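You operate a simulated robot arm through the tools that you are given. There is no shell and no other tool.

Carry out the task below with a simulated robot arm. There is one attempt and no reset: what you move stays moved.

JOB
Tap all three proud plugs on the long ledge home.
Fine: use the black mallet, crush no seal, and put the mallet back.

Only the result counts: the job must be done as asked and must still hold three seconds after the hand-in. Knocking over, shifting, dropping, spilling or breaking anything else fails it. Lids that push on must go on centred and level and be pressed home; caps that screw on are set level and turned clockwise until they are tight.

ROBOT AND FRAMES
A 7-joint arm with a two-finger parallel gripper, fixed in place. Base frame: the origin is at the foot of the arm, x ahead of it, y to its left, z up; the work surface is at about z = 0.8. Lengths are in m, angles in rad, forces in N, time in s.
With the tool pointing down near the work surface it reaches from about 0.3 to 0.7 m from the base axis. Its first joint turns from -1.152 to 1.152 rad. Payload 1.57 kg.
Tool frame: the origin (TCP) lies between the finger pads and is the grasp point; the fingertips stand 0.03 m ahead of it; z points along the fingers, y is the line along which they close. The gripper opens to 0.11 m. The fingers are 0.024 m wide and 0.012 m thick; the gripper's body (0.048 by 0.112 m) begins 0.078 m behind the TCP.
Orientation is that of the tool frame in the base frame, as a unit quaternion [w, x, y, z]. With the fingers straight down and closing along the base's y, the tool's x points along the base's -x, its y along +y and its z along -z.

CONTROLS
- The arm moves only by the tool arm_command. Its argument "increments" is a list of rows, each a list of 2 entries, a list of its own where there are three numbers: the shift along the tool's x, y, z in m, then the turn, a rotation vector about the tool's x, y, z in rad. In form: [[[dx, dy, dz], [wx, wy, wz]], ...]. A call has 1 to 20 rows; each row shifts and turns the commanded pose from where the row before left it, along the tool's axes as they then stand. "gripper" is the finger opening in m, from 0 to 0.11, set as the call begins (left out, the last holds). A row lasts 0.2 s, in which the tool goes at most 0.05 m and 0.15 rad; a call with a longer step from one row to the next is refused whole, and so is a gripper value outside its range. A pose out of reach is approached as far as the arm can. The call stops where the force on the tool passes 40 N (or 10 N more than at its start, if that is more) or the arm is blocked; 0.2 s more then pass. Each finger travels about 0.108 m/s and halts on what it meets, pressing with about 40 N; the grip force reading is that of the motor and also rises with nothing between the fingers. The clock runs only during rows and for 0.2 s after the last one: add rows that do not move to give the fingers time. It gives the time, the measured TCP pose, the force on the tool (base axes), the opening and the grip force at its end, in the units of the frame above (readings bear some noise), with the torque about the TCP (base axes, N m) and any sound that the robot's microphone picked up.
- Cameras (640 x 400 px; columns grow to the right, rows downward): "scene" is fixed at [0.1703, -0.3997, 1.3949]; the picture's right is [0.70, -0.71, 0.00], its down [-0.46, -0.45, -0.76] and it looks along [0.54, 0.54, -0.65] (base axes); focal length 235 px, centre (320, 200). "wrist" rides on the gripper at [0.07, 0.016, -0.141] in the tool frame; the picture's right is [-0.23, 0.97, 0.00], its down [-0.85, -0.20, -0.48] and it looks along [-0.47, -0.11, 0.88] (tool axes); focal length 222 px, centre (320, 200).
- snapshot(camera): a new picture of that camera. No time passes.
- probe_pixels(camera, pixels): for up to 12 pixels [column, row] of the newest picture of that camera ("zoom" is the newest enlarged one), the place [x, y, z] in the base frame of the surface seen there, good to about 0.002 m. No time passes.
- enlarge(camera, box): a new picture of the part [left, top, right, bottom] of that camera's present view, enlarged. No time passes.
- sign_off(): hands the job in; it is judged then, once.

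Leave the gripper open and the arm clear of the work at the hand-in unless told otherwise.

The tools are called as a command line: name --argument value ..., lists and objects as JSON in quotes. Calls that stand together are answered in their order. arm_command: Moves the arm, as the interface text tells. Its arguments: {"type":"object","properties":{"increments":{"type":"array","items":{"type":"array"}},"gripper":{"type":"number"}},"required":["increments"]} The other tools are called the same way: snapshot (camera) takes a picture; probe_pixels (camera, pixels) gives the place of the surface under pixels of a picture; enlarge (camera, box) takes an enlarged picture of a part of a camera's view; sign_off () hands the job in.

At the start:

```text
clock: 0.0
tcp_pos: [0.3523, -0.2517, 1.2379]
ee_rot: [0.001, 0.001, 1.0, 0.0]
ft_force: [-1.2, 0.8, -0.8]
ft_torque: [-0.02, 0.02, 0.0]
gripper_width: 0.11
grip_force: 0.0
```

scene: 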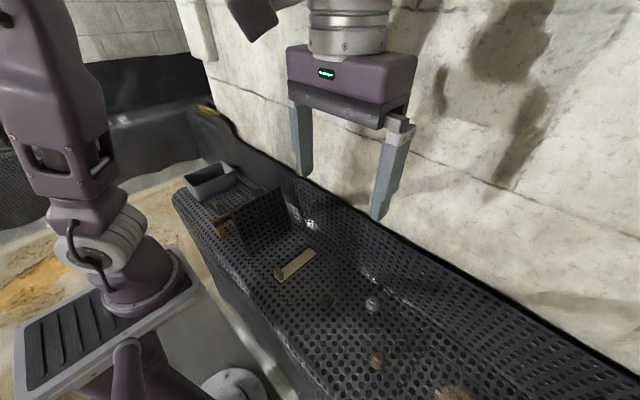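
wrist: 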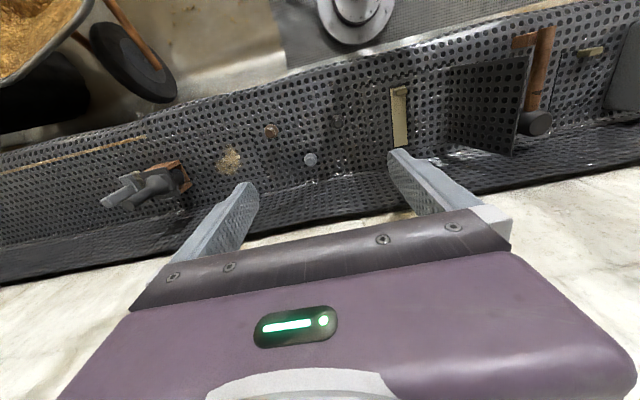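

I'll begin with closer looks at both views. The scene shows a long perforated bench with some small items, a screen/box and a mallet-like object behind it.

enlarge --camera "scene" --box '[160, 140, 360, 300]'

enlarge --camera "wrist" --box '[360, 20, 640, 180]'

enlarge --camera "wrist" --box '[80, 60, 420, 240]'

enlarge --camera "scene" --box '[240, 220, 540, 400]'

```text
2.50 times, centred on (260, 220) of scene
```

zoom: 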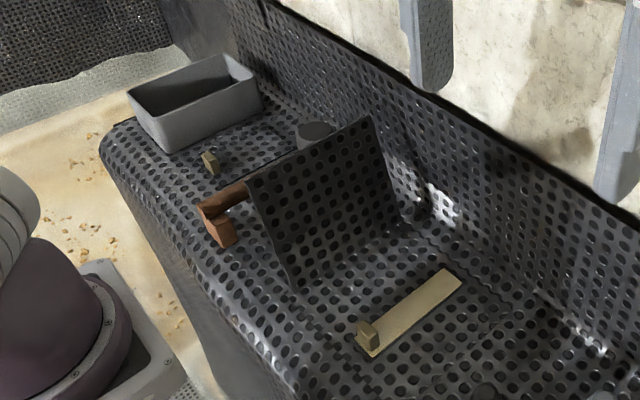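

```text
2.29 times, centred on (500, 100) of wrist
```

zoom: 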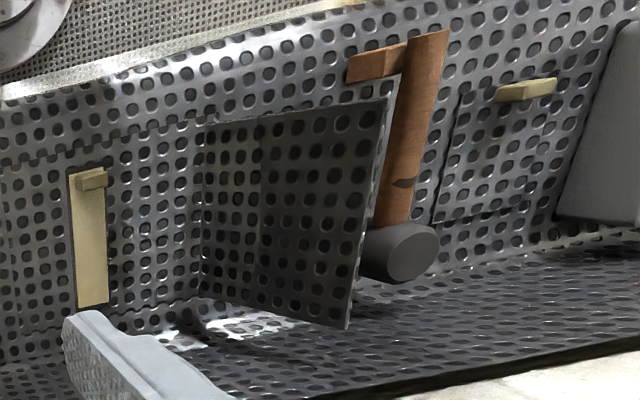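

```text
1.88 times, centred on (250, 150) of wrist
```

zoom: 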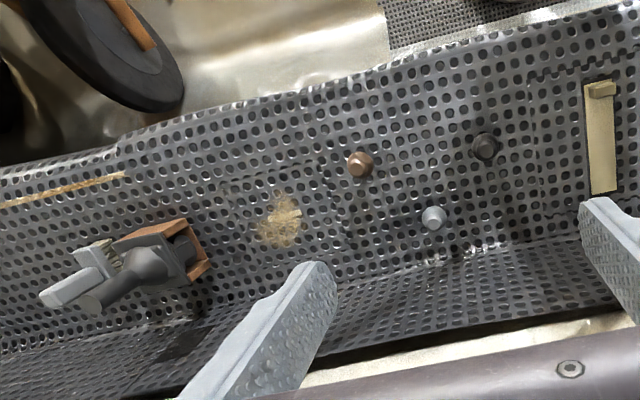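

```text
2.13 times, centred on (390, 310) of scene
```

zoom: 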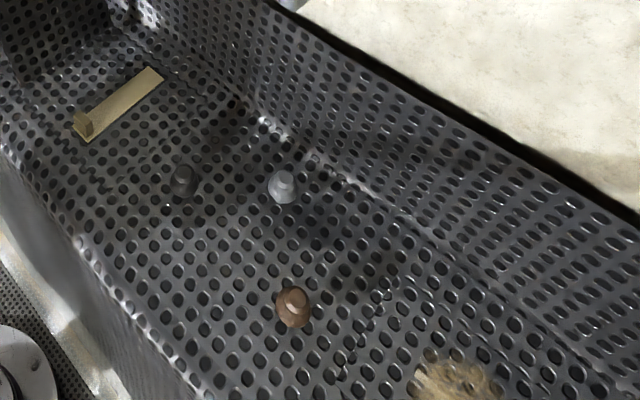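

I see what look like three plugs: dark (wrist ~337,122), light grey (~310,160) and brown (~271,131). The mallet with a brown handle and black head is behind a perforated wedge (head ~535,123, handle ~540,75). I'll probe these and other items.

probe_pixels --camera "wrist" --pixels '[[337, 120], [310, 158], [271, 130], [535, 123], [538, 95], [544, 50], [524, 40], [400, 91], [399, 130], [590, 52], [150, 185], [176, 175]]'

probe_pixels --camera "zoom" --pixels '[[183, 172], [183, 190], [283, 178], [283, 195], [293, 298], [290, 318], [84, 122], [150, 75], [160, 250], [340, 230], [450, 370], [230, 290]]'

```text
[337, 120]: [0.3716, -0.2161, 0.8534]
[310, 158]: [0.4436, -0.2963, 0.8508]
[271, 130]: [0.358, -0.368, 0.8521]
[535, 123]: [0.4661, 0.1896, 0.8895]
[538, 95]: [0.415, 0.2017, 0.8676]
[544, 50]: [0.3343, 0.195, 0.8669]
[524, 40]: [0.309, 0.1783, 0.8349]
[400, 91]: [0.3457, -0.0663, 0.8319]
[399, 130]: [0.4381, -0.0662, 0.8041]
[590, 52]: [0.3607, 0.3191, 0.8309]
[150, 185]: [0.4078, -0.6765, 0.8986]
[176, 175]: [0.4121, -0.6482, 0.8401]
```

```text
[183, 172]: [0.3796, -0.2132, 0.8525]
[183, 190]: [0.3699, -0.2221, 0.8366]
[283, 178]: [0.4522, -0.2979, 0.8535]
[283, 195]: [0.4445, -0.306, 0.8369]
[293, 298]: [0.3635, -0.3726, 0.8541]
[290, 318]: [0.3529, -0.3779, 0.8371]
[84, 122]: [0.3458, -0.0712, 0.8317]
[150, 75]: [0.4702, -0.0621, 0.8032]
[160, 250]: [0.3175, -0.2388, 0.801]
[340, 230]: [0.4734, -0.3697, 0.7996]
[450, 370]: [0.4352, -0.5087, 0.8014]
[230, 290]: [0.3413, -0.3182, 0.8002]
```

Plug tops are at about z 0.852, the table at 0.80. Next I'll probe the partition, tray and other surroundings in the scene view before moving.

probe_pixels --camera "scene" --pixels '[[282, 190], [233, 215], [249, 250], [292, 226], [258, 192], [220, 226], [222, 233], [215, 205], [195, 195], [209, 170], [236, 175], [203, 225]]'

enlarge --camera "scene" --box '[180, 150, 300, 225]'

```text
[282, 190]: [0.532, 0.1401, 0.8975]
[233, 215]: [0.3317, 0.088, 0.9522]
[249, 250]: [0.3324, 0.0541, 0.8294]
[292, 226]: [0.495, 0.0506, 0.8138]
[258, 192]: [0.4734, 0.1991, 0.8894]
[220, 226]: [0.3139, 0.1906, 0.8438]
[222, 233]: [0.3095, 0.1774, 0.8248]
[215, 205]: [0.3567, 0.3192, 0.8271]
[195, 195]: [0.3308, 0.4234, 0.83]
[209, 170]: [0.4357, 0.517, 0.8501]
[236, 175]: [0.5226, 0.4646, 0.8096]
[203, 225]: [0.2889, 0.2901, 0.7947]
```

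```text
5.33 times, centred on (240, 188) of scene
```

zoom: 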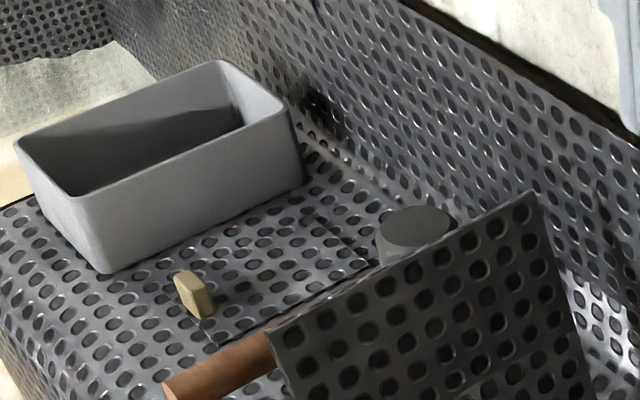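

The partition leans up to z≈0.95 at y≈0.09, beside the mallet (y≈0.19). I'll move high above the mallet for a wrist look: +0.44 m in y and down 0.06.

arm_command --increments '[[[0, 0.04, 0.006], [0, 0, 0]], [[0, 0.04, 0.006], [0, 0, 0]], [[0, 0.04, 0.006], [0, 0, 0]], [[0, 0.04, 0.006], [0, 0, 0]], [[0, 0.04, 0.006], [0, 0, 0]], [[0, 0.04, 0.006], [0, 0, 0]], [[0, 0.04, 0.006], [0, 0, 0]], [[0, 0.04, 0.006], [0, 0, 0]], [[0, 0.04, 0.006], [0, 0, 0]], [[0, 0.04, 0.006], [0, 0, 0]], [[0, 0.04, 0.0], [0, 0, 0]], [[0, 0, 0], [0, 0, 0]], [[0, 0, 0], [0, 0, 0]]]'

snapshot --camera "wrist"

snapshot --camera "scene"

```text
clock: 2.8
tcp_pos: [0.3554, 0.1879, 1.1773]
ee_rot: [0.0, 0.0, 1.0, 0.0]
ft_force: [-0.2, 0.0, -0.2]
ft_torque: [0.02, -0.01, 0.01]
gripper_width: 0.1099
grip_force: 0.0
```

```text
taken
```

wrist: 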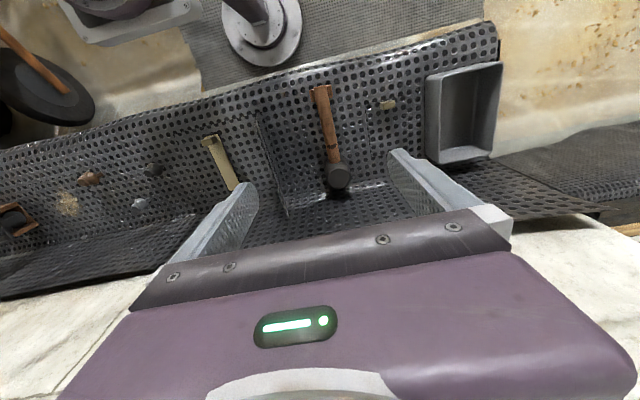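

```text
taken
```

scene: 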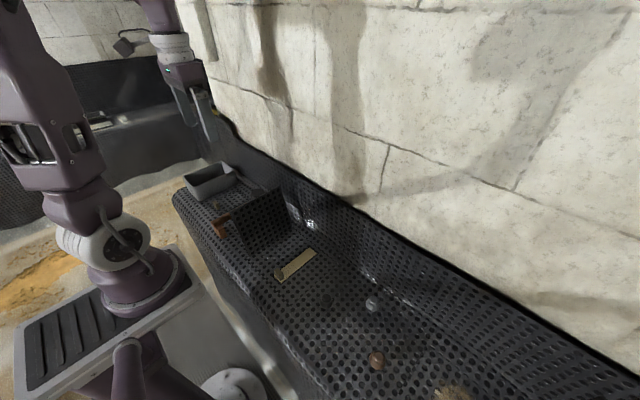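

Now I look closely at the mallet area in the wrist view (handle ~325,120, head ~338,178).

enlarge --camera "wrist" --box '[230, 70, 430, 210]'

enlarge --camera "wrist" --box '[0, 100, 260, 260]'

enlarge --camera "wrist" --box '[280, 75, 400, 205]'

```text
2.86 times, centred on (330, 140) of wrist
```

zoom: 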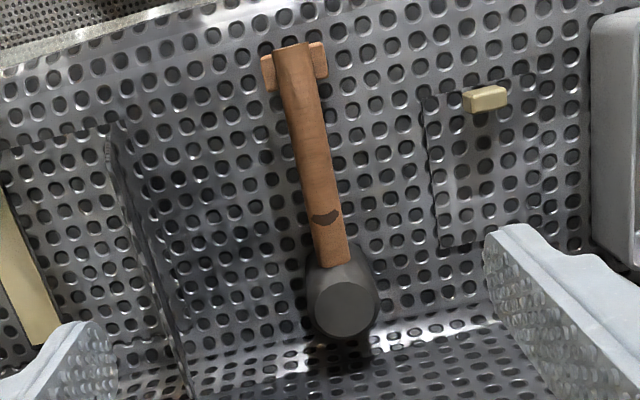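

```text
2.46 times, centred on (130, 180) of wrist
```

zoom: 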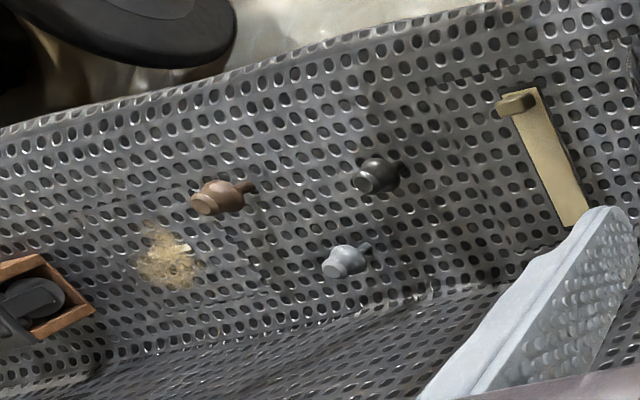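

```text
3.08 times, centred on (340, 140) of wrist
```

zoom: 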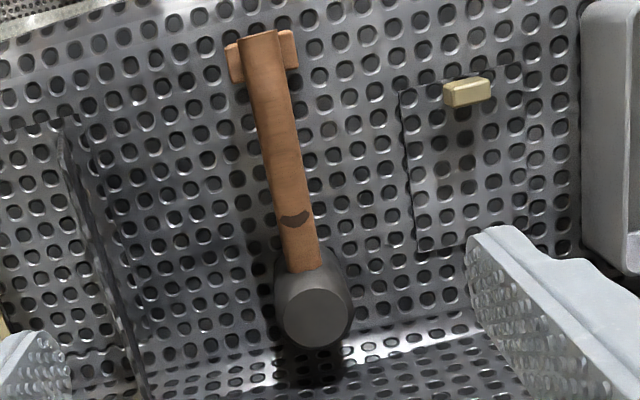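

The mallet stands on its head with the face up, and its handle rests along x on a small brown rest. Another tool-like thing sits at y≈-0.65, so I'll check that and the plugs closely by moving the arm to about y=-0.36, z=1.1.

arm_command --increments '[[[0, -0.045, 0.005], [0, 0, 0]], [[0, -0.045, 0.005], [0, 0, 0]], [[0, -0.045, 0.005], [0, 0, 0]], [[0, -0.045, 0.005], [0, 0, 0]], [[0, -0.045, 0.005], [0, 0, 0]], [[0, -0.045, 0.005], [0, 0, 0]], [[0, -0.045, 0.005], [0, 0, 0]], [[0, -0.045, 0.005], [0, 0, 0]], [[0, -0.045, 0.005], [0, 0, 0]], [[0, -0.045, 0.005], [0, 0, 0]], [[0, -0.045, 0.005], [0, 0, 0]], [[0, -0.045, 0.005], [0, 0, 0]], [[0, 0, 0], [0, 0, 0]], [[0, 0, 0], [0, 0, 0]]]'

snapshot --camera "wrist"

enlarge --camera "wrist" --box '[240, 60, 480, 210]'

enlarge --camera "wrist" --box '[60, 90, 260, 215]'

```text
clock: 5.8
tcp_pos: [0.3534, -0.3536, 1.1195]
ee_rot: [-0.001, 0.0, 1.0, 0.0]
ft_force: [-0.8, 0.0, 0.7]
ft_torque: [0.02, 0.02, -0.01]
gripper_width: 0.11
grip_force: 0.0
```

```text
taken
```

wrist: 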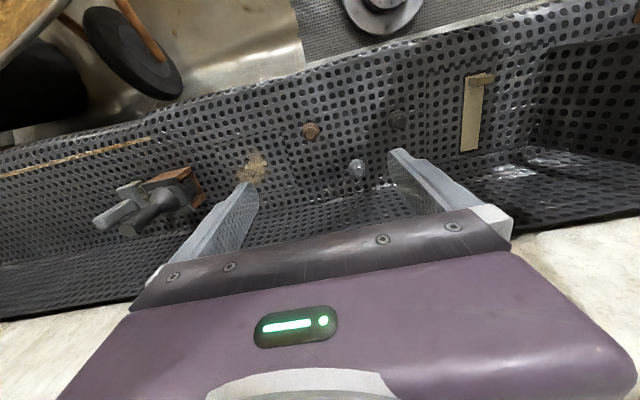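

```text
2.67 times, centred on (360, 135) of wrist
```

zoom: 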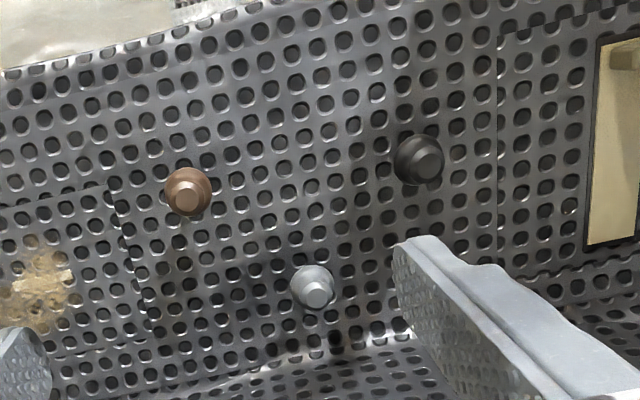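

```text
3.20 times, centred on (160, 152) of wrist
```

zoom: 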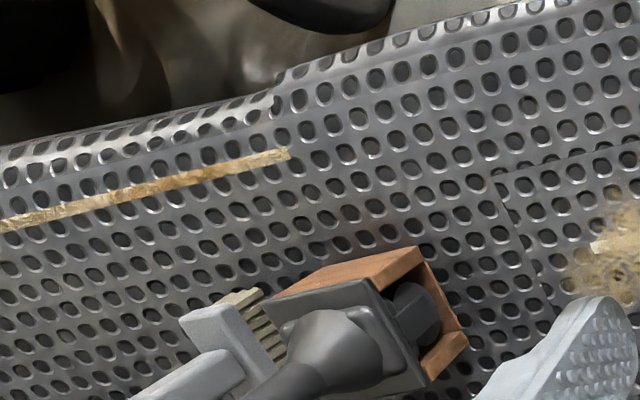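

Let me look closer at the object at left (wrist ~150,205) and at the plugs one by one.

enlarge --camera "wrist" --box '[80, 155, 240, 255]'

enlarge --camera "wrist" --box '[290, 100, 420, 185]'

enlarge --camera "scene" --box '[300, 270, 400, 380]'

```text
4.00 times, centred on (160, 205) of wrist
```

zoom: 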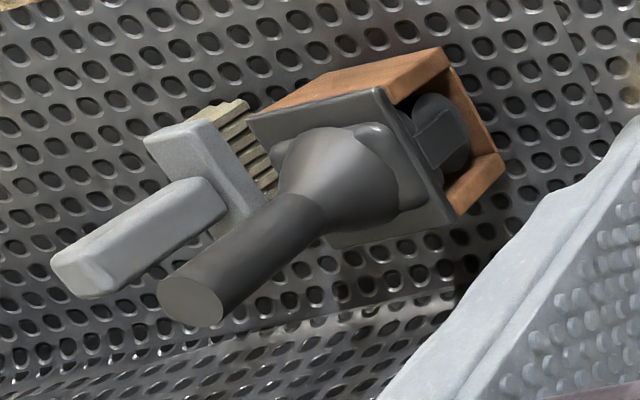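

```text
4.71 times, centred on (355, 142) of wrist
```

zoom: 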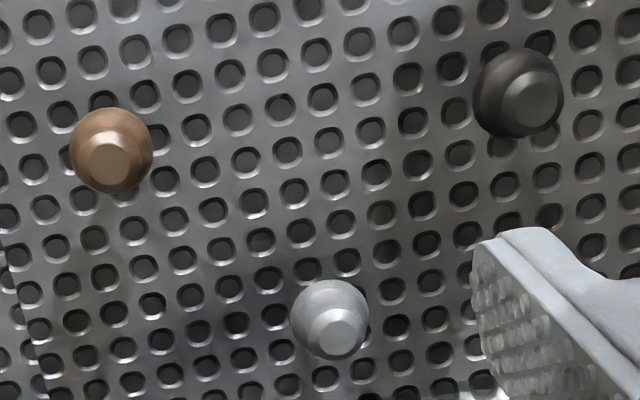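

```text
3.64 times, centred on (350, 325) of scene
```

zoom: 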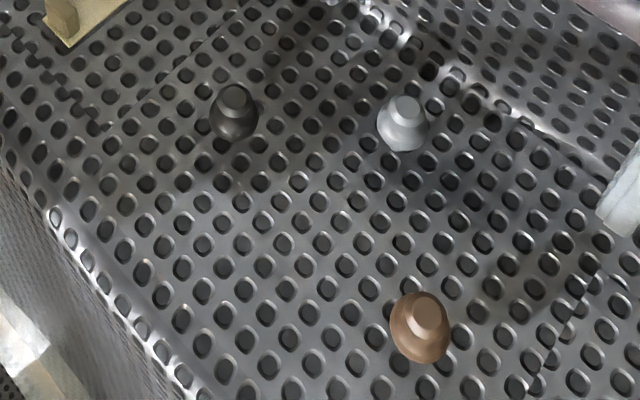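

The left object is a rack with a brush and some unrelated grey parts, so I'll leave it alone. The black mallet is the one at y≈0.19. Next I fly back beyond the mallet (y≈0.40) and tilt the tool to see from the side how the mallet is supported.

arm_command --increments '[[[0.001, 0.045, 0], [0, 0, 0]], [[0.001, 0.045, 0], [0, 0, 0]], [[0.001, 0.045, 0], [0, 0, 0]], [[0.001, 0.045, 0], [0, 0, 0]], [[0.001, 0.045, 0], [0, 0, 0]], [[0.001, 0.045, 0], [0, 0, 0]], [[0.001, 0.045, 0], [0, 0, 0]], [[0.001, 0.045, 0], [0, 0, 0]], [[0.001, 0.045, 0], [0, 0, 0]], [[0.001, 0.045, 0], [0, 0, 0]], [[0.001, 0.045, 0], [0, 0, 0]], [[0.001, 0.045, 0], [0, 0, 0]], [[0.001, 0.045, 0], [0, 0, 0]], [[0.001, 0.045, 0], [0, 0, 0]], [[0.001, 0.045, 0], [0, 0, 0]], [[0.001, 0.045, 0], [0, 0, 0]], [[0, 0, 0], [0, 0, 0]], [[0, 0, 0], [0, 0, 0]]]'

arm_command --increments '[[[0, 0, 0], [0.14, 0, 0]], [[0, 0, 0], [0.14, 0, 0]], [[0, 0, 0], [0.14, 0, 0]], [[0, 0, 0], [0.14, 0, 0]], [[0, 0, 0], [0.14, 0, 0]], [[0, 0, 0], [0.0, 0, 0]], [[0, 0, 0], [0, 0, 0]]]'

snapshot --camera "wrist"

```text
clock: 9.6
tcp_pos: [0.3385, 0.369, 1.1168]
ee_rot: [-0.001, 0.001, 1.0, 0.0]
ft_force: [0.2, 0.3, -0.1]
ft_torque: [0.0, 0.01, -0.02]
gripper_width: 0.1102
grip_force: 0.1
```

```text
clock: 11.2
tcp_pos: [0.329, 0.3336, 1.0947]
ee_rot: [0.001, 0.0, 0.939, -0.343]
ft_force: [-0.4, 0.3, -0.4]
ft_torque: [-0.01, -0.01, -0.01]
gripper_width: 0.1099
grip_force: 0.1
out of reach, approached as far as the arm can: row 4, 5
```

```text
taken
```

wrist: 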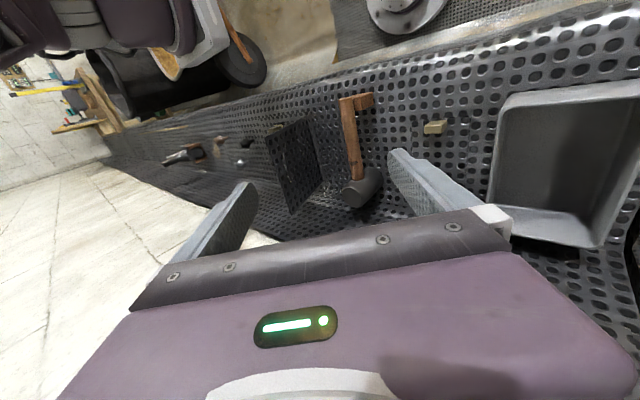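

The tilt took the arm near its reach limit, but the view is useful. I'll enlarge the mallet (350,160), the plugs far left (230,150) and the rest (360,105).

enlarge --camera "wrist" --box '[300, 80, 420, 220]'

enlarge --camera "wrist" --box '[180, 115, 300, 190]'

probe_pixels --camera "wrist" --pixels '[[368, 182], [355, 192], [352, 205], [352, 115], [355, 150], [364, 100], [366, 104], [348, 108], [345, 100], [303, 125], [280, 135], [300, 205]]'

```text
2.86 times, centred on (360, 150) of wrist
```

zoom: 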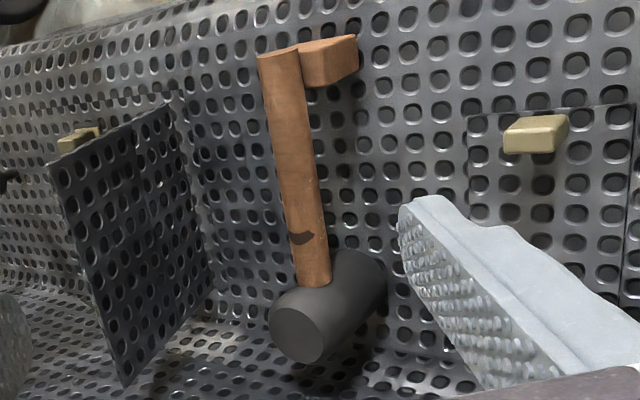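

```text
5.33 times, centred on (240, 152) of wrist
```

zoom: 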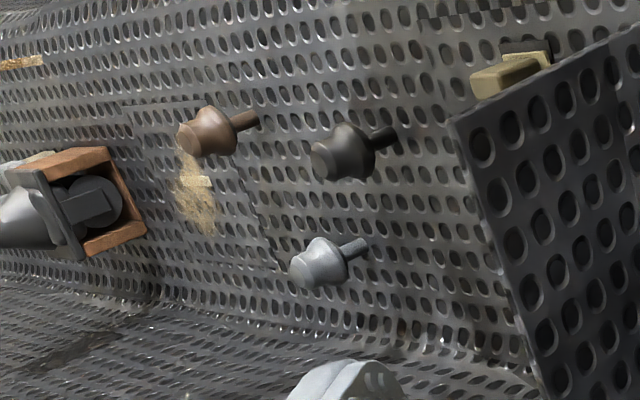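

```text
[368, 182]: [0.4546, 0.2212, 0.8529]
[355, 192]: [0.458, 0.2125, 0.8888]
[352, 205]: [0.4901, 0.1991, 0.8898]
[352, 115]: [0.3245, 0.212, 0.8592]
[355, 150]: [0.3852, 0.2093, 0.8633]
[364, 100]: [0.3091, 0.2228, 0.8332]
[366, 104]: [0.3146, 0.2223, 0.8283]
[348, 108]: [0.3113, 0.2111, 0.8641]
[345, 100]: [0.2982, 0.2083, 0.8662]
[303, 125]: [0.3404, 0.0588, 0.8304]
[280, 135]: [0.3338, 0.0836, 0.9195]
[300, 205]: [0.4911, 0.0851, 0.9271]
```

The mallet's head stands on the bench (axis vertical, about z 0.80–0.89), and the handle end lies on the brown rest. The plugs have a bulb on a thin stem, so there's a gap to close below the bulb. I'll undo the tilt now.

arm_command --increments '[[[0, 0, 0], [-0.14, 0, 0]], [[0, 0, 0], [-0.14, 0, 0]], [[0, 0, 0], [-0.14, 0, 0]], [[0, 0, 0], [-0.14, 0, 0]], [[0, 0, 0], [-0.14, 0, 0]], [[0, 0, 0], [0.0, 0, 0]], [[0, 0, 0], [0, 0, 0]]]'

```text
clock: 12.8
tcp_pos: [0.3279, 0.3341, 1.0937]
ee_rot: [0.0, 0.0, 1.0, 0.001]
ft_force: [0.3, 0.6, -0.3]
ft_torque: [-0.03, 0.02, 0.0]
gripper_width: 0.1103
grip_force: 0.0
```

The tool is upright at (0.328, 0.334, 1.094). Next I move above the mallet at about (0.37, 0.198, 1.04) for a precise look.

arm_command --increments '[[[-0.011, -0.034, 0], [0, 0, 0]], [[-0.011, -0.034, 0], [0, 0, 0]], [[-0.01, -0.034, 0], [0, 0, 0]], [[-0.01, -0.034, 0], [0, 0, 0]], [[0, 0, 0.025], [0, 0, 0]], [[0, 0, 0.025], [0, 0, 0]], [[0, 0, 0], [0, 0, 0]], [[0, 0, 0], [0, 0, 0]]]'

snapshot --camera "wrist"

enlarge --camera "wrist" --box '[240, 20, 440, 230]'

```text
clock: 14.6
tcp_pos: [0.3704, 0.1966, 1.045]
ee_rot: [-0.001, -0.001, 1.0, 0.0]
ft_force: [-0.8, 0.1, 0.2]
ft_torque: [0.03, 0.02, -0.01]
gripper_width: 0.1099
grip_force: 0.0
```

```text
taken
```

wrist: 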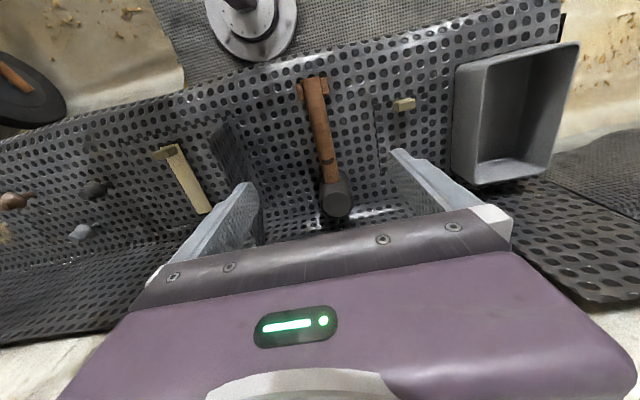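

```text
1.90 times, centred on (340, 125) of wrist
```

zoom: 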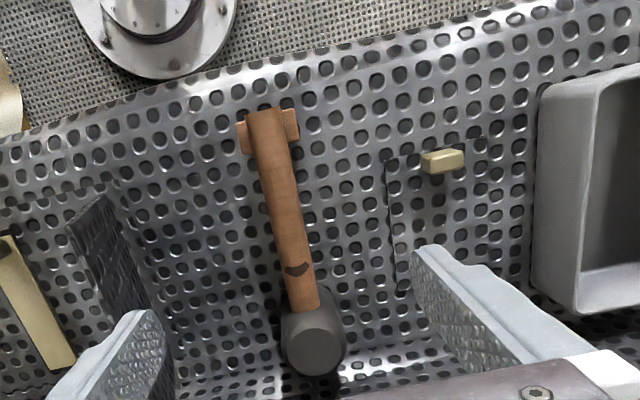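

I'll probe the head face (zoom ~316,350) and points along the handle and rest.

probe_pixels --camera "zoom" --pixels '[[292, 350], [342, 346], [315, 328], [317, 370], [316, 348], [256, 150], [284, 150], [270, 150], [294, 250], [283, 252], [306, 250], [264, 116]]'

probe_pixels --camera "zoom" --pixels '[[243, 138], [291, 125], [302, 300], [297, 270], [105, 195], [145, 290], [85, 250], [250, 155], [294, 140], [290, 330], [160, 150], [350, 200]]'

```text
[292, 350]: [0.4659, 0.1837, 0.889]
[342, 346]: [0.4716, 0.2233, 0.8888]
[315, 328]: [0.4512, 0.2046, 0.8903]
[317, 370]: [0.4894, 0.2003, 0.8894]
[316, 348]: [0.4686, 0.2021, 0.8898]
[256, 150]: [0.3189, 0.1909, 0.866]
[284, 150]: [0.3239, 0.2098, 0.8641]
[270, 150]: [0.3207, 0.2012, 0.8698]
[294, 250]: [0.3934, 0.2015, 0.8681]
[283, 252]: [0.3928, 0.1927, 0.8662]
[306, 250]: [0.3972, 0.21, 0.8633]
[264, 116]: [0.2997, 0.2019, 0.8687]
```

```text
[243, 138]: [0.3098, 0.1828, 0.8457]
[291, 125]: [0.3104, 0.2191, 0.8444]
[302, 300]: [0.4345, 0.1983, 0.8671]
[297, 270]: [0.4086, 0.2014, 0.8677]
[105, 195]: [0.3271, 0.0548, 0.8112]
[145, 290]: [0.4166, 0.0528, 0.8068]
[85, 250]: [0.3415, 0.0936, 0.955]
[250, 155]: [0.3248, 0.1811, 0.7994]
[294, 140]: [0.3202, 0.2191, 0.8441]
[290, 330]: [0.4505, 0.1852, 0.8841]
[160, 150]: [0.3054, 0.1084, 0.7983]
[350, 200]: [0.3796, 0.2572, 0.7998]
```

The head axis is at about (0.470, 0.2025) with top z 0.889, and the handle lies at y≈0.2015, top z 0.868. I want to know the head's lower end and the back wall, so I'll probe the visible head flank and the wall pixels.

probe_pixels --camera "zoom" --pixels '[[286, 338], [284, 322], [288, 310], [284, 306], [326, 304], [334, 312], [340, 325], [280, 318], [200, 385], [240, 385], [360, 385], [400, 360]]'

probe_pixels --camera "scene" --pixels '[[258, 194], [300, 190], [300, 215], [340, 215], [340, 250], [400, 260], [400, 290], [430, 260], [440, 300], [500, 330], [350, 235], [330, 225]]'

```text
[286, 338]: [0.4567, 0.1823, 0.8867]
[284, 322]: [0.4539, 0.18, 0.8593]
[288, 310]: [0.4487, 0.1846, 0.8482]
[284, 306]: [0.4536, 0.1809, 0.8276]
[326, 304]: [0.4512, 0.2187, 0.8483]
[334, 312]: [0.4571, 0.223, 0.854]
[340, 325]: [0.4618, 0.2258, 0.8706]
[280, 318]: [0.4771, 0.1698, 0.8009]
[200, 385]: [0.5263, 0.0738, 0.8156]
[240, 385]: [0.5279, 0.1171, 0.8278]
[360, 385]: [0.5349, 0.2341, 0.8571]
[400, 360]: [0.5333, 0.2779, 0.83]
```

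```text
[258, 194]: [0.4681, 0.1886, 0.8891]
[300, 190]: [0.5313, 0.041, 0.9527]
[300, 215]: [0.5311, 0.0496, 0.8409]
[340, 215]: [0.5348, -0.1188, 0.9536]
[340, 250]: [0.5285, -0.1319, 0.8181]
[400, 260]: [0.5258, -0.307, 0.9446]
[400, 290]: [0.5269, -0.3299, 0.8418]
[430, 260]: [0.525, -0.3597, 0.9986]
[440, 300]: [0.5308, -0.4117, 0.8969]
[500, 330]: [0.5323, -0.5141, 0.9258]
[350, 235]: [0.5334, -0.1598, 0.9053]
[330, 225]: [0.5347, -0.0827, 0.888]
```

The back wall is at x≈0.53 and clear of the gripper at x=0.47. I'll grip the mallet by its head, so there is no lever arm when tapping and a rigid hold. First I move horizontally above the head to (0.470, 0.202).

arm_command --increments '[[[-0.025, 0.0014, 0], [0, 0, 0]], [[-0.025, 0.0014, 0], [0, 0, 0]], [[-0.025, 0.0013, 0], [0, 0, 0]], [[-0.0246, 0.0013, 0], [0, 0, 0]], [[0, 0, 0.03], [0, 0, 0]], [[0, 0, 0.03], [0, 0, 0]], [[0, 0, 0], [0, 0, 0]], [[0, 0, 0], [0, 0, 0]], [[0, 0, 0], [0, 0, 0]]]'

snapshot --camera "wrist"

snapshot --camera "scene"

```text
clock: 16.6
tcp_pos: [0.4715, 0.2049, 0.9847]
ee_rot: [0.0, -0.001, 1.0, 0.0]
ft_force: [-0.9, -0.4, -0.6]
ft_torque: [0.0, 0.02, -0.01]
gripper_width: 0.1099
grip_force: 0.0
```

```text
taken
```

wrist: 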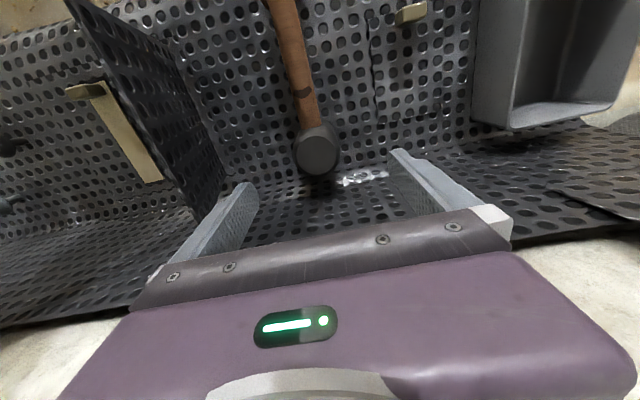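

```text
taken
```

scene: 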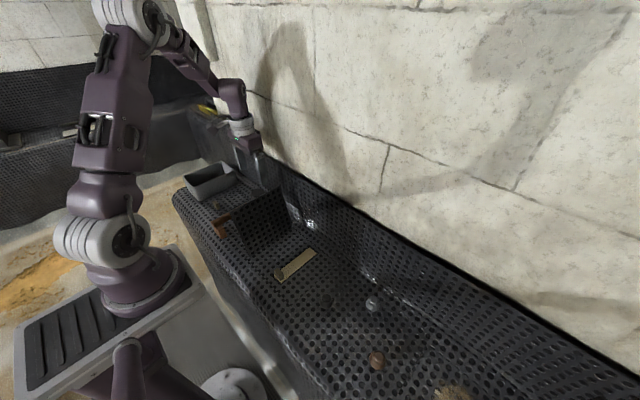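

I'm above the head. I'll re-probe the head face from here (centre ~317,153) to fine-tune the alignment.

enlarge --camera "wrist" --box '[270, 100, 370, 190]'

probe_pixels --camera "wrist" --pixels '[[317, 153], [299, 155], [335, 151], [315, 136], [319, 172], [306, 165], [330, 165], [306, 110], [300, 90], [298, 130], [332, 128], [312, 110]]'

```text
4.44 times, centred on (320, 145) of wrist
```

zoom: 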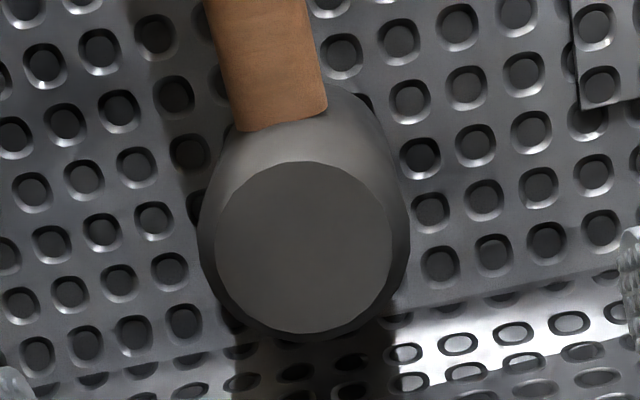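

```text
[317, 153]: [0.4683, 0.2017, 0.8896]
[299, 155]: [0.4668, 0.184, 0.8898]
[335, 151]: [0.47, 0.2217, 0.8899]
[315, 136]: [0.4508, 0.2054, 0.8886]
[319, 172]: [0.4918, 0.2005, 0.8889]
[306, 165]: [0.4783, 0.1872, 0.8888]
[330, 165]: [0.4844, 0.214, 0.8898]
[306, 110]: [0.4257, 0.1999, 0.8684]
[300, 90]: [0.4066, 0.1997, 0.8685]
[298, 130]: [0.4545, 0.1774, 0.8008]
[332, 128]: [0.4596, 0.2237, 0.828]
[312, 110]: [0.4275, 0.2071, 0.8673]
```

The head face centre is at about (0.4705, 0.2015), with radius ≈0.026 at its widest. The pose reading is noisy, so I'll take two more readings without moving.

arm_command --increments '[[[0, 0, 0], [0, 0, 0]]]'

arm_command --increments '[[[0, 0, 0], [0, 0, 0]]]'

arm_command --increments '[[[0, 0, 0], [0, 0, 0]]]'

```text
clock: 17.0
tcp_pos: [0.4701, 0.2044, 0.9841]
ee_rot: [0.0, 0.001, 1.0, -0.001]
ft_force: [0.2, 1.0, 0.9]
ft_torque: [0.01, -0.01, -0.01]
gripper_width: 0.1102
grip_force: 0.1
```

```text
clock: 17.4
tcp_pos: [0.4706, 0.2047, 0.9862]
ee_rot: [0.0, -0.001, 1.0, 0.0]
ft_force: [-0.7, 0.4, -0.1]
ft_torque: [-0.03, -0.01, -0.02]
gripper_width: 0.1099
grip_force: 0.1
```

```text
clock: 17.8
tcp_pos: [0.4705, 0.2042, 0.9843]
ee_rot: [0.0, 0.0, 1.0, 0.0]
ft_force: [-0.1, 0.6, 0.0]
ft_torque: [0.01, 0.02, 0.01]
gripper_width: 0.11
grip_force: 0.0
```

The average pose is (0.4707, 0.2045, 0.985). I shift y by -0.003 and descend to z≈0.862 with open fingers around the head.

arm_command --increments '[[[0, -0.003, 0.01], [0, 0, 0]], [[0, 0, 0.025], [0, 0, 0]], [[0, 0, 0.025], [0, 0, 0]], [[0, 0, 0.025], [0, 0, 0]], [[0, 0, 0.02], [0, 0, 0]], [[0, 0, 0.018], [0, 0, 0]], [[0, 0, 0], [0, 0, 0]], [[0, 0, 0], [0, 0, 0]]]'

snapshot --camera "wrist"

arm_command --increments '[[[0, 0, 0], [0, 0, 0]]]'

arm_command --increments '[[[0, 0, 0], [0, 0, 0]]]'

```text
clock: 19.6
tcp_pos: [0.4699, 0.2023, 0.8622]
ee_rot: [0.0, 0.0, 1.0, 0.0]
ft_force: [0.3, -0.2, 0.2]
ft_torque: [-0.02, 0.05, -0.01]
gripper_width: 0.1099
grip_force: 0.0
```

```text
taken
```

wrist: 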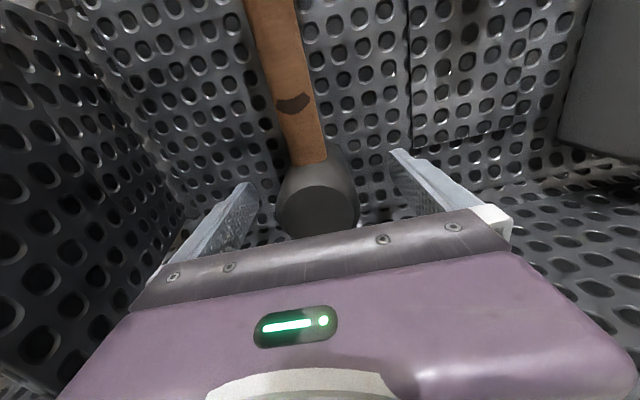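

```text
clock: 20.0
tcp_pos: [0.4697, 0.2025, 0.863]
ee_rot: [0.0, -0.001, 1.0, 0.001]
ft_force: [-0.2, 0.0, 0.7]
ft_torque: [0.0, -0.01, 0.01]
gripper_width: 0.11
grip_force: 0.0
```

```text
clock: 20.4
tcp_pos: [0.4699, 0.2025, 0.8621]
ee_rot: [0.0, 0.0, 1.0, 0.001]
ft_force: [-0.3, 0.0, 0.6]
ft_torque: [0.02, 0.01, 0.01]
gripper_width: 0.1101
grip_force: 0.0
```

The fingers straddle the head at (0.470, 0.2024, 0.862). I close the gripper on it without moving.

arm_command --increments '[[[0, 0, 0], [0, 0, 0]], [[0, 0, 0], [0, 0, 0]], [[0, 0, 0], [0, 0, 0]], [[0, 0, 0], [0, 0, 0]], [[0, 0, 0], [0, 0, 0]]]' --gripper 0.0

snapshot --camera "wrist"

```text
clock: 21.6
tcp_pos: [0.4703, 0.2004, 0.8615]
ee_rot: [-0.001, -0.001, 1.0, -0.001]
ft_force: [1.0, -7.5, 4.5]
ft_torque: [-0.36, 0.09, 0.12]
gripper_width: 0.0524
grip_force: 39.8
```

```text
taken
```

wrist: 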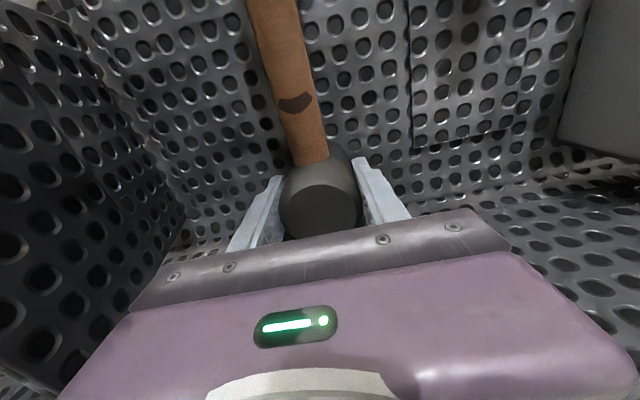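

Gripped at width 0.0524 with about 40 N. The y force of -7.5 N shows I'm ~2 mm off, so I nudge the command by -0.002 in y to relieve it.

arm_command --increments '[[[0, -0.001, 0], [0, 0, 0]], [[0, -0.001, 0], [0, 0, 0]], [[0, 0, 0], [0, 0, 0]]]'

arm_command --increments '[[[0, 0, 0], [0, 0, 0]]]'

```text
clock: 22.4
tcp_pos: [0.4696, 0.1997, 0.8621]
ee_rot: [0.001, -0.001, 1.0, 0.001]
ft_force: [-1.8, 4.9, 3.0]
ft_torque: [0.35, -0.17, 0.19]
gripper_width: 0.0522
grip_force: 40.0
```

```text
clock: 22.8
tcp_pos: [0.4709, 0.1991, 0.8624]
ee_rot: [0.001, -0.001, 1.0, 0.001]
ft_force: [0.1, 5.9, 2.8]
ft_torque: [0.4, -0.21, 0.14]
gripper_width: 0.0523
grip_force: 40.4
```

It overshot slightly (now +5.4 N), so I'll shift back +0.0009 in y.

arm_command --increments '[[[0, 0.0009, 0], [0, 0, 0]], [[0, 0, 0], [0, 0, 0]]]'

arm_command --increments '[[[0, 0, 0], [0, 0, 0]]]'

arm_command --increments '[[[0, 0, 0], [0, 0, 0]]]'

```text
clock: 23.4
tcp_pos: [0.4703, 0.1996, 0.8622]
ee_rot: [0.001, 0.0, 1.0, 0.0]
ft_force: [-1.6, 1.4, 20.7]
ft_torque: [0.22, 0.26, 0.2]
gripper_width: 0.0525
grip_force: 40.0
```

```text
clock: 23.8
tcp_pos: [0.4704, 0.2, 0.8615]
ee_rot: [0.001, 0.0, 1.0, 0.0]
ft_force: [-1.8, 1.6, 22.3]
ft_torque: [-0.02, -0.02, -0.14]
gripper_width: 0.0519
grip_force: 40.1
```

```text
clock: 24.2
tcp_pos: [0.4699, 0.2006, 0.8614]
ee_rot: [0.001, 0.001, 1.0, 0.0]
ft_force: [0.4, 0.7, 22.0]
ft_torque: [-0.04, -0.09, -0.12]
gripper_width: 0.0522
grip_force: 40.5
```

The y force is near zero, but there is now a 22 N upward reaction, so the head is being pressed on the bench. I'll lift very slowly and watch the force.

arm_command --increments '[[[0, 0, -0.002], [0, 0, 0]], [[0, 0, 0], [0, 0, 0]]]'

arm_command --increments '[[[0, 0, -0.002], [0, 0, 0]], [[0, 0, 0], [0, 0, 0]]]'

arm_command --increments '[[[0, 0, -0.003], [0, 0, 0]], [[0, 0, -0.003], [0, 0, 0]], [[0, 0, 0], [0, 0, 0]]]'

```text
clock: 24.8
tcp_pos: [0.4697, 0.1989, 0.8633]
ee_rot: [-0.001, 0.0, 1.0, -0.001]
ft_force: [-0.4, 0.9, -0.4]
ft_torque: [0.0, -0.01, 0.0]
gripper_width: 0.0522
grip_force: 39.5
```

```text
clock: 25.4
tcp_pos: [0.4707, 0.1998, 0.8656]
ee_rot: [0.001, -0.001, 1.0, 0.0]
ft_force: [0.3, 0.1, -3.9]
ft_torque: [0.03, -0.05, -0.03]
gripper_width: 0.052
grip_force: 40.1
```

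```text
clock: 26.2
tcp_pos: [0.4703, 0.1986, 0.8718]
ee_rot: [0.0, 0.0, 1.0, 0.0]
ft_force: [0.1, 0.2, -3.0]
ft_torque: [-0.02, -0.04, 0.0]
gripper_width: 0.0523
grip_force: 40.0
```

The mallet is now free of the bench with about 3.5 N of weight and negligible torque. Contact with the bench was at TCP z≈0.8635, so the striking face is about 0.0635 below the TCP. I lift straight up to about 1.09.

arm_command --increments '[[[0, 0, -0.01], [0, 0, 0]], [[0, 0, -0.02], [0, 0, 0]], [[0, 0, -0.025], [0, 0, 0]], [[0, 0, -0.025], [0, 0, 0]], [[0, 0, -0.025], [0, 0, 0]], [[0, 0, -0.025], [0, 0, 0]], [[0, 0, -0.025], [0, 0, 0]], [[0, 0, -0.025], [0, 0, 0]], [[0, 0, -0.025], [0, 0, 0]], [[0, 0, -0.015], [0, 0, 0]], [[0, 0, 0], [0, 0, 0]], [[0, 0, 0], [0, 0, 0]]]'

snapshot --camera "wrist"

snapshot --camera "scene"

```text
clock: 28.8
tcp_pos: [0.469, 0.2002, 1.0911]
ee_rot: [0.0, 0.0, 1.0, 0.001]
ft_force: [0.0, 0.2, -2.9]
ft_torque: [0.01, -0.06, -0.03]
gripper_width: 0.0521
grip_force: 40.4
```

```text
taken
```

wrist: 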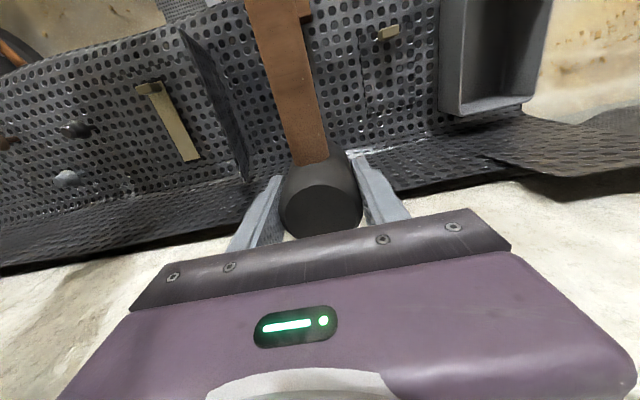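

```text
taken
```

scene: 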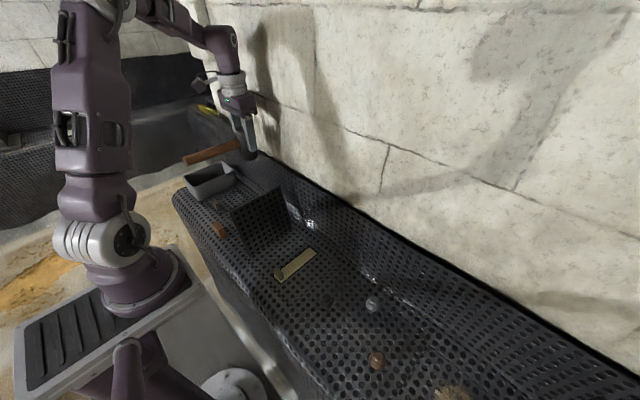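

The mallet is held well and the rest stays in place. Before carrying it, I'll enlarge the plugs in the scene view to find their top-face centres precisely.

enlarge --camera "scene" --box '[310, 280, 390, 330]'

probe_pixels --camera "scene" --pixels '[[326, 299], [324, 299], [329, 299], [326, 296], [326, 302], [372, 302], [369, 302], [374, 302], [372, 299], [372, 305], [377, 359], [377, 355]]'

```text
8.00 times, centred on (350, 305) of scene
```

zoom: 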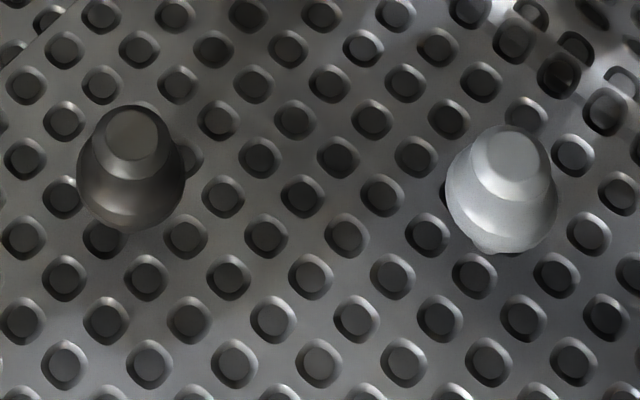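

```text
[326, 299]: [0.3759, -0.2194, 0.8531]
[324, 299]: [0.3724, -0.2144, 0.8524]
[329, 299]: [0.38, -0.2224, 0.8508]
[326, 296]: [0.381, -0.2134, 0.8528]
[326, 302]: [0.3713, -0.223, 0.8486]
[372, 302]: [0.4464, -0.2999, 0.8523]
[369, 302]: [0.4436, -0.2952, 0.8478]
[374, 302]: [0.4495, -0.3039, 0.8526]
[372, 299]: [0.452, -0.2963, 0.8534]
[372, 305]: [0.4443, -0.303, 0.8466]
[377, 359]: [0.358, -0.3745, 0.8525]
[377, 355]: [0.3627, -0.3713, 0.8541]
```

In the zoom the dark plug's top face is centred at (131,136) and the light one's at (511,158). I'll probe those.

probe_pixels --camera "zoom" --pixels '[[131, 136], [110, 136], [152, 136], [131, 115], [131, 155], [511, 158], [488, 158], [534, 158], [511, 135], [511, 178], [131, 180], [511, 200]]'

enlarge --camera "scene" --box '[337, 335, 417, 385]'

```text
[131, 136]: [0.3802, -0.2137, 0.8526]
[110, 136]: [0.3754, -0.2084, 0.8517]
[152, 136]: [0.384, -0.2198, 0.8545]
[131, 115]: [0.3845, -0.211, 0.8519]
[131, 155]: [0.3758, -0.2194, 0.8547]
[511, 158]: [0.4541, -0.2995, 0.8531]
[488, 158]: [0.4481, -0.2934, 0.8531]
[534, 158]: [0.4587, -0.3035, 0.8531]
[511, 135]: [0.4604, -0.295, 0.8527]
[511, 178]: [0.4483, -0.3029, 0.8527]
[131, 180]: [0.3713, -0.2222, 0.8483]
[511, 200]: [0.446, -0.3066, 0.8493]
```

```text
8.00 times, centred on (377, 360) of scene
```

zoom: 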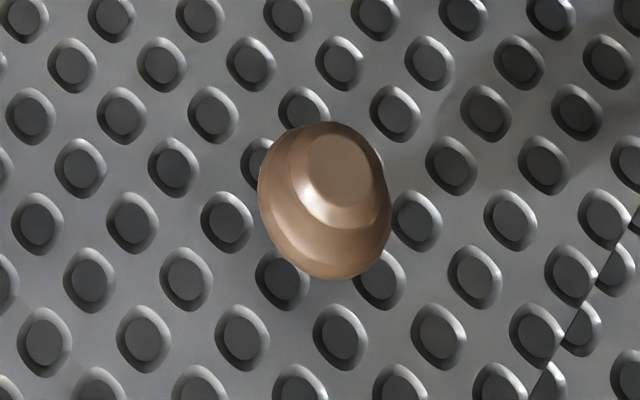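

Brown plug's top face is centred at about (342,168) in this zoom. Probing it and its rim.

probe_pixels --camera "zoom" --pixels '[[342, 168], [318, 168], [366, 168], [342, 145], [342, 192], [330, 155], [354, 180], [325, 230], [325, 260], [310, 262], [290, 240], [350, 265]]'

```text
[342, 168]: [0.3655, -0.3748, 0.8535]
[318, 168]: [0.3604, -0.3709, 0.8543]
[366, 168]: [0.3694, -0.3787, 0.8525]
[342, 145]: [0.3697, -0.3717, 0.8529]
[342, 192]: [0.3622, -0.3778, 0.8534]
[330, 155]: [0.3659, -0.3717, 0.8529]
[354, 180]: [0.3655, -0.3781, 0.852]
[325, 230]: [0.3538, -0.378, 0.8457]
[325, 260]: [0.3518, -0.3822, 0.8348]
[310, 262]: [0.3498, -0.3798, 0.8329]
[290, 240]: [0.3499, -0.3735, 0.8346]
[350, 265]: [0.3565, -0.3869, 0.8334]
```

Plug centres are dark (0.380, -0.2145), light (0.454, -0.299) and brown (0.3655, -0.3747), all with tops at z≈0.853. Next I carry the mallet at z≈1.09 over to the dark plug.

arm_command --increments '[[[0.0056, -0.026, 0], [0, 0, 0]], [[0.0056, -0.026, 0], [0, 0, 0]], [[0.0056, -0.026, 0], [0, 0, 0]], [[0.0056, -0.026, 0], [0, 0, 0]], [[0.0056, -0.026, 0], [0, 0, 0]], [[0.0056, -0.026, 0], [0, 0, 0]], [[0.0056, -0.026, 0], [0, 0, 0]], [[0.0056, -0.026, 0], [0, 0, 0]], [[0.0056, -0.026, 0], [0, 0, 0]], [[0.0056, -0.026, 0], [0, 0, 0]], [[0.0056, -0.026, 0], [0, 0, 0]], [[0.0056, -0.026, 0], [0, 0, 0]], [[0.0056, -0.026, 0], [0, 0, 0]], [[0.0056, -0.026, 0], [0, 0, 0]], [[0.0056, -0.026, 0], [0, 0, 0]], [[0.0056, -0.0245, 0], [0, 0, 0]], [[0, 0, 0], [0, 0, 0]], [[0, 0, 0], [0, 0, 0]]]'

snapshot --camera "scene"

snapshot --camera "wrist"

```text
clock: 32.6
tcp_pos: [0.3813, -0.2147, 1.0925]
ee_rot: [0.0, 0.0, 1.0, 0.0]
ft_force: [0.5, -1.3, -3.6]
ft_torque: [-0.01, -0.03, 0.0]
gripper_width: 0.0526
grip_force: 40.1
```

```text
taken
```

scene: 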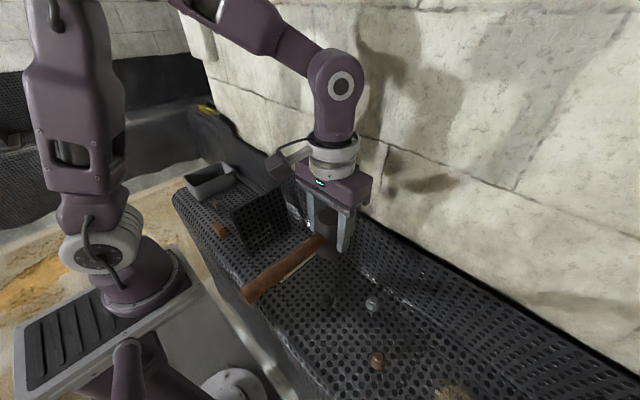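

```text
taken
```

wrist: 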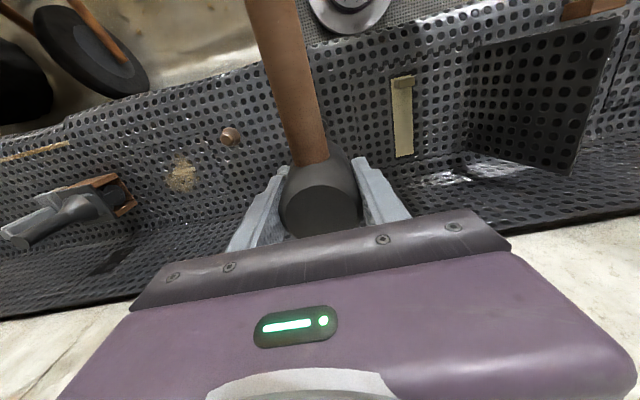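

The mallet is above the dark plug. I'll enlarge the scene to check the head's striking face and its alignment over the plug.

enlarge --camera "scene" --box '[230, 190, 390, 320]'

```text
3.08 times, centred on (310, 255) of scene
```

zoom: 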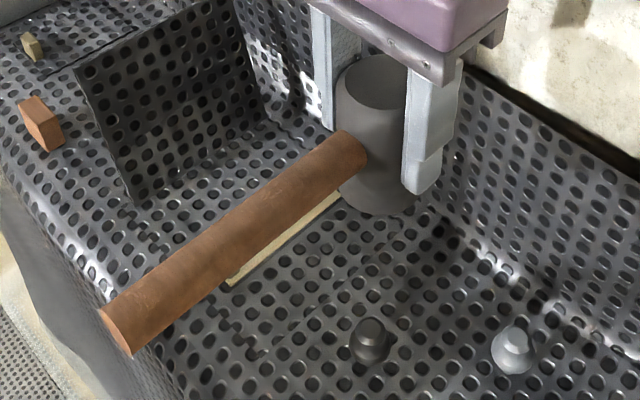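

probe_pixels --camera "zoom" --pixels '[[372, 208], [355, 203], [390, 208], [375, 195], [360, 85], [345, 130], [118, 318], [230, 225], [122, 335], [375, 85], [345, 185], [420, 190]]'

```text
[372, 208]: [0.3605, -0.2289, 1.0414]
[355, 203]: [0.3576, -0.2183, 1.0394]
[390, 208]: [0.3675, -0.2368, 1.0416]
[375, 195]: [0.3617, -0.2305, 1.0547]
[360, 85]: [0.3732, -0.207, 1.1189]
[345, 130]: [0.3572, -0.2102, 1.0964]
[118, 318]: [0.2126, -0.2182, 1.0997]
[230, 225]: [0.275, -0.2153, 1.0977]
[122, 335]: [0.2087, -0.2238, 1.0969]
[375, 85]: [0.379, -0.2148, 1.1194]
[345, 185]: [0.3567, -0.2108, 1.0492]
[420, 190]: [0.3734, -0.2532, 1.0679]
```

The head top is 0.0277 above the TCP, so the bottom face is about 0.0625 below it and contact is expected near TCP z≈0.916. I descend to z≈0.930 and check.

arm_command --increments '[[[0, 0, 0.025], [0, 0, 0]], [[0, 0, 0.025], [0, 0, 0]], [[0, 0, 0.025], [0, 0, 0]], [[0, 0, 0.025], [0, 0, 0]], [[0, 0, 0.025], [0, 0, 0]], [[0, 0, 0.02], [0, 0, 0]], [[0, 0, 0.0155], [0, 0, 0]], [[0, 0, 0], [0, 0, 0]], [[0, 0, 0], [0, 0, 0]]]'

enlarge --camera "scene" --box '[270, 240, 390, 320]'

```text
clock: 34.6
tcp_pos: [0.3808, -0.2158, 0.9328]
ee_rot: [0.0, 0.0, 1.0, 0.0]
ft_force: [-0.3, -0.2, -4.4]
ft_torque: [-0.04, -0.03, 0.01]
gripper_width: 0.0527
grip_force: 40.7
```

```text
5.00 times, centred on (330, 280) of scene
```

zoom: 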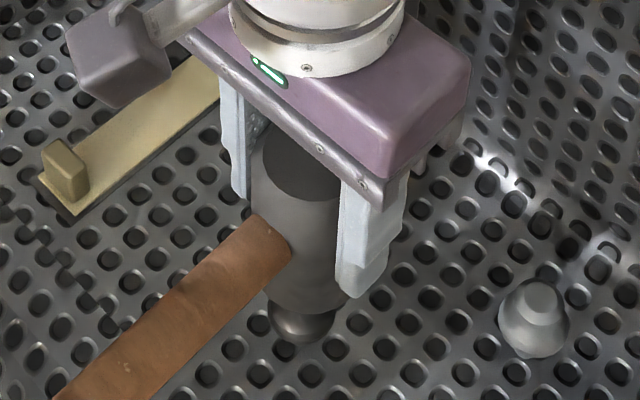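

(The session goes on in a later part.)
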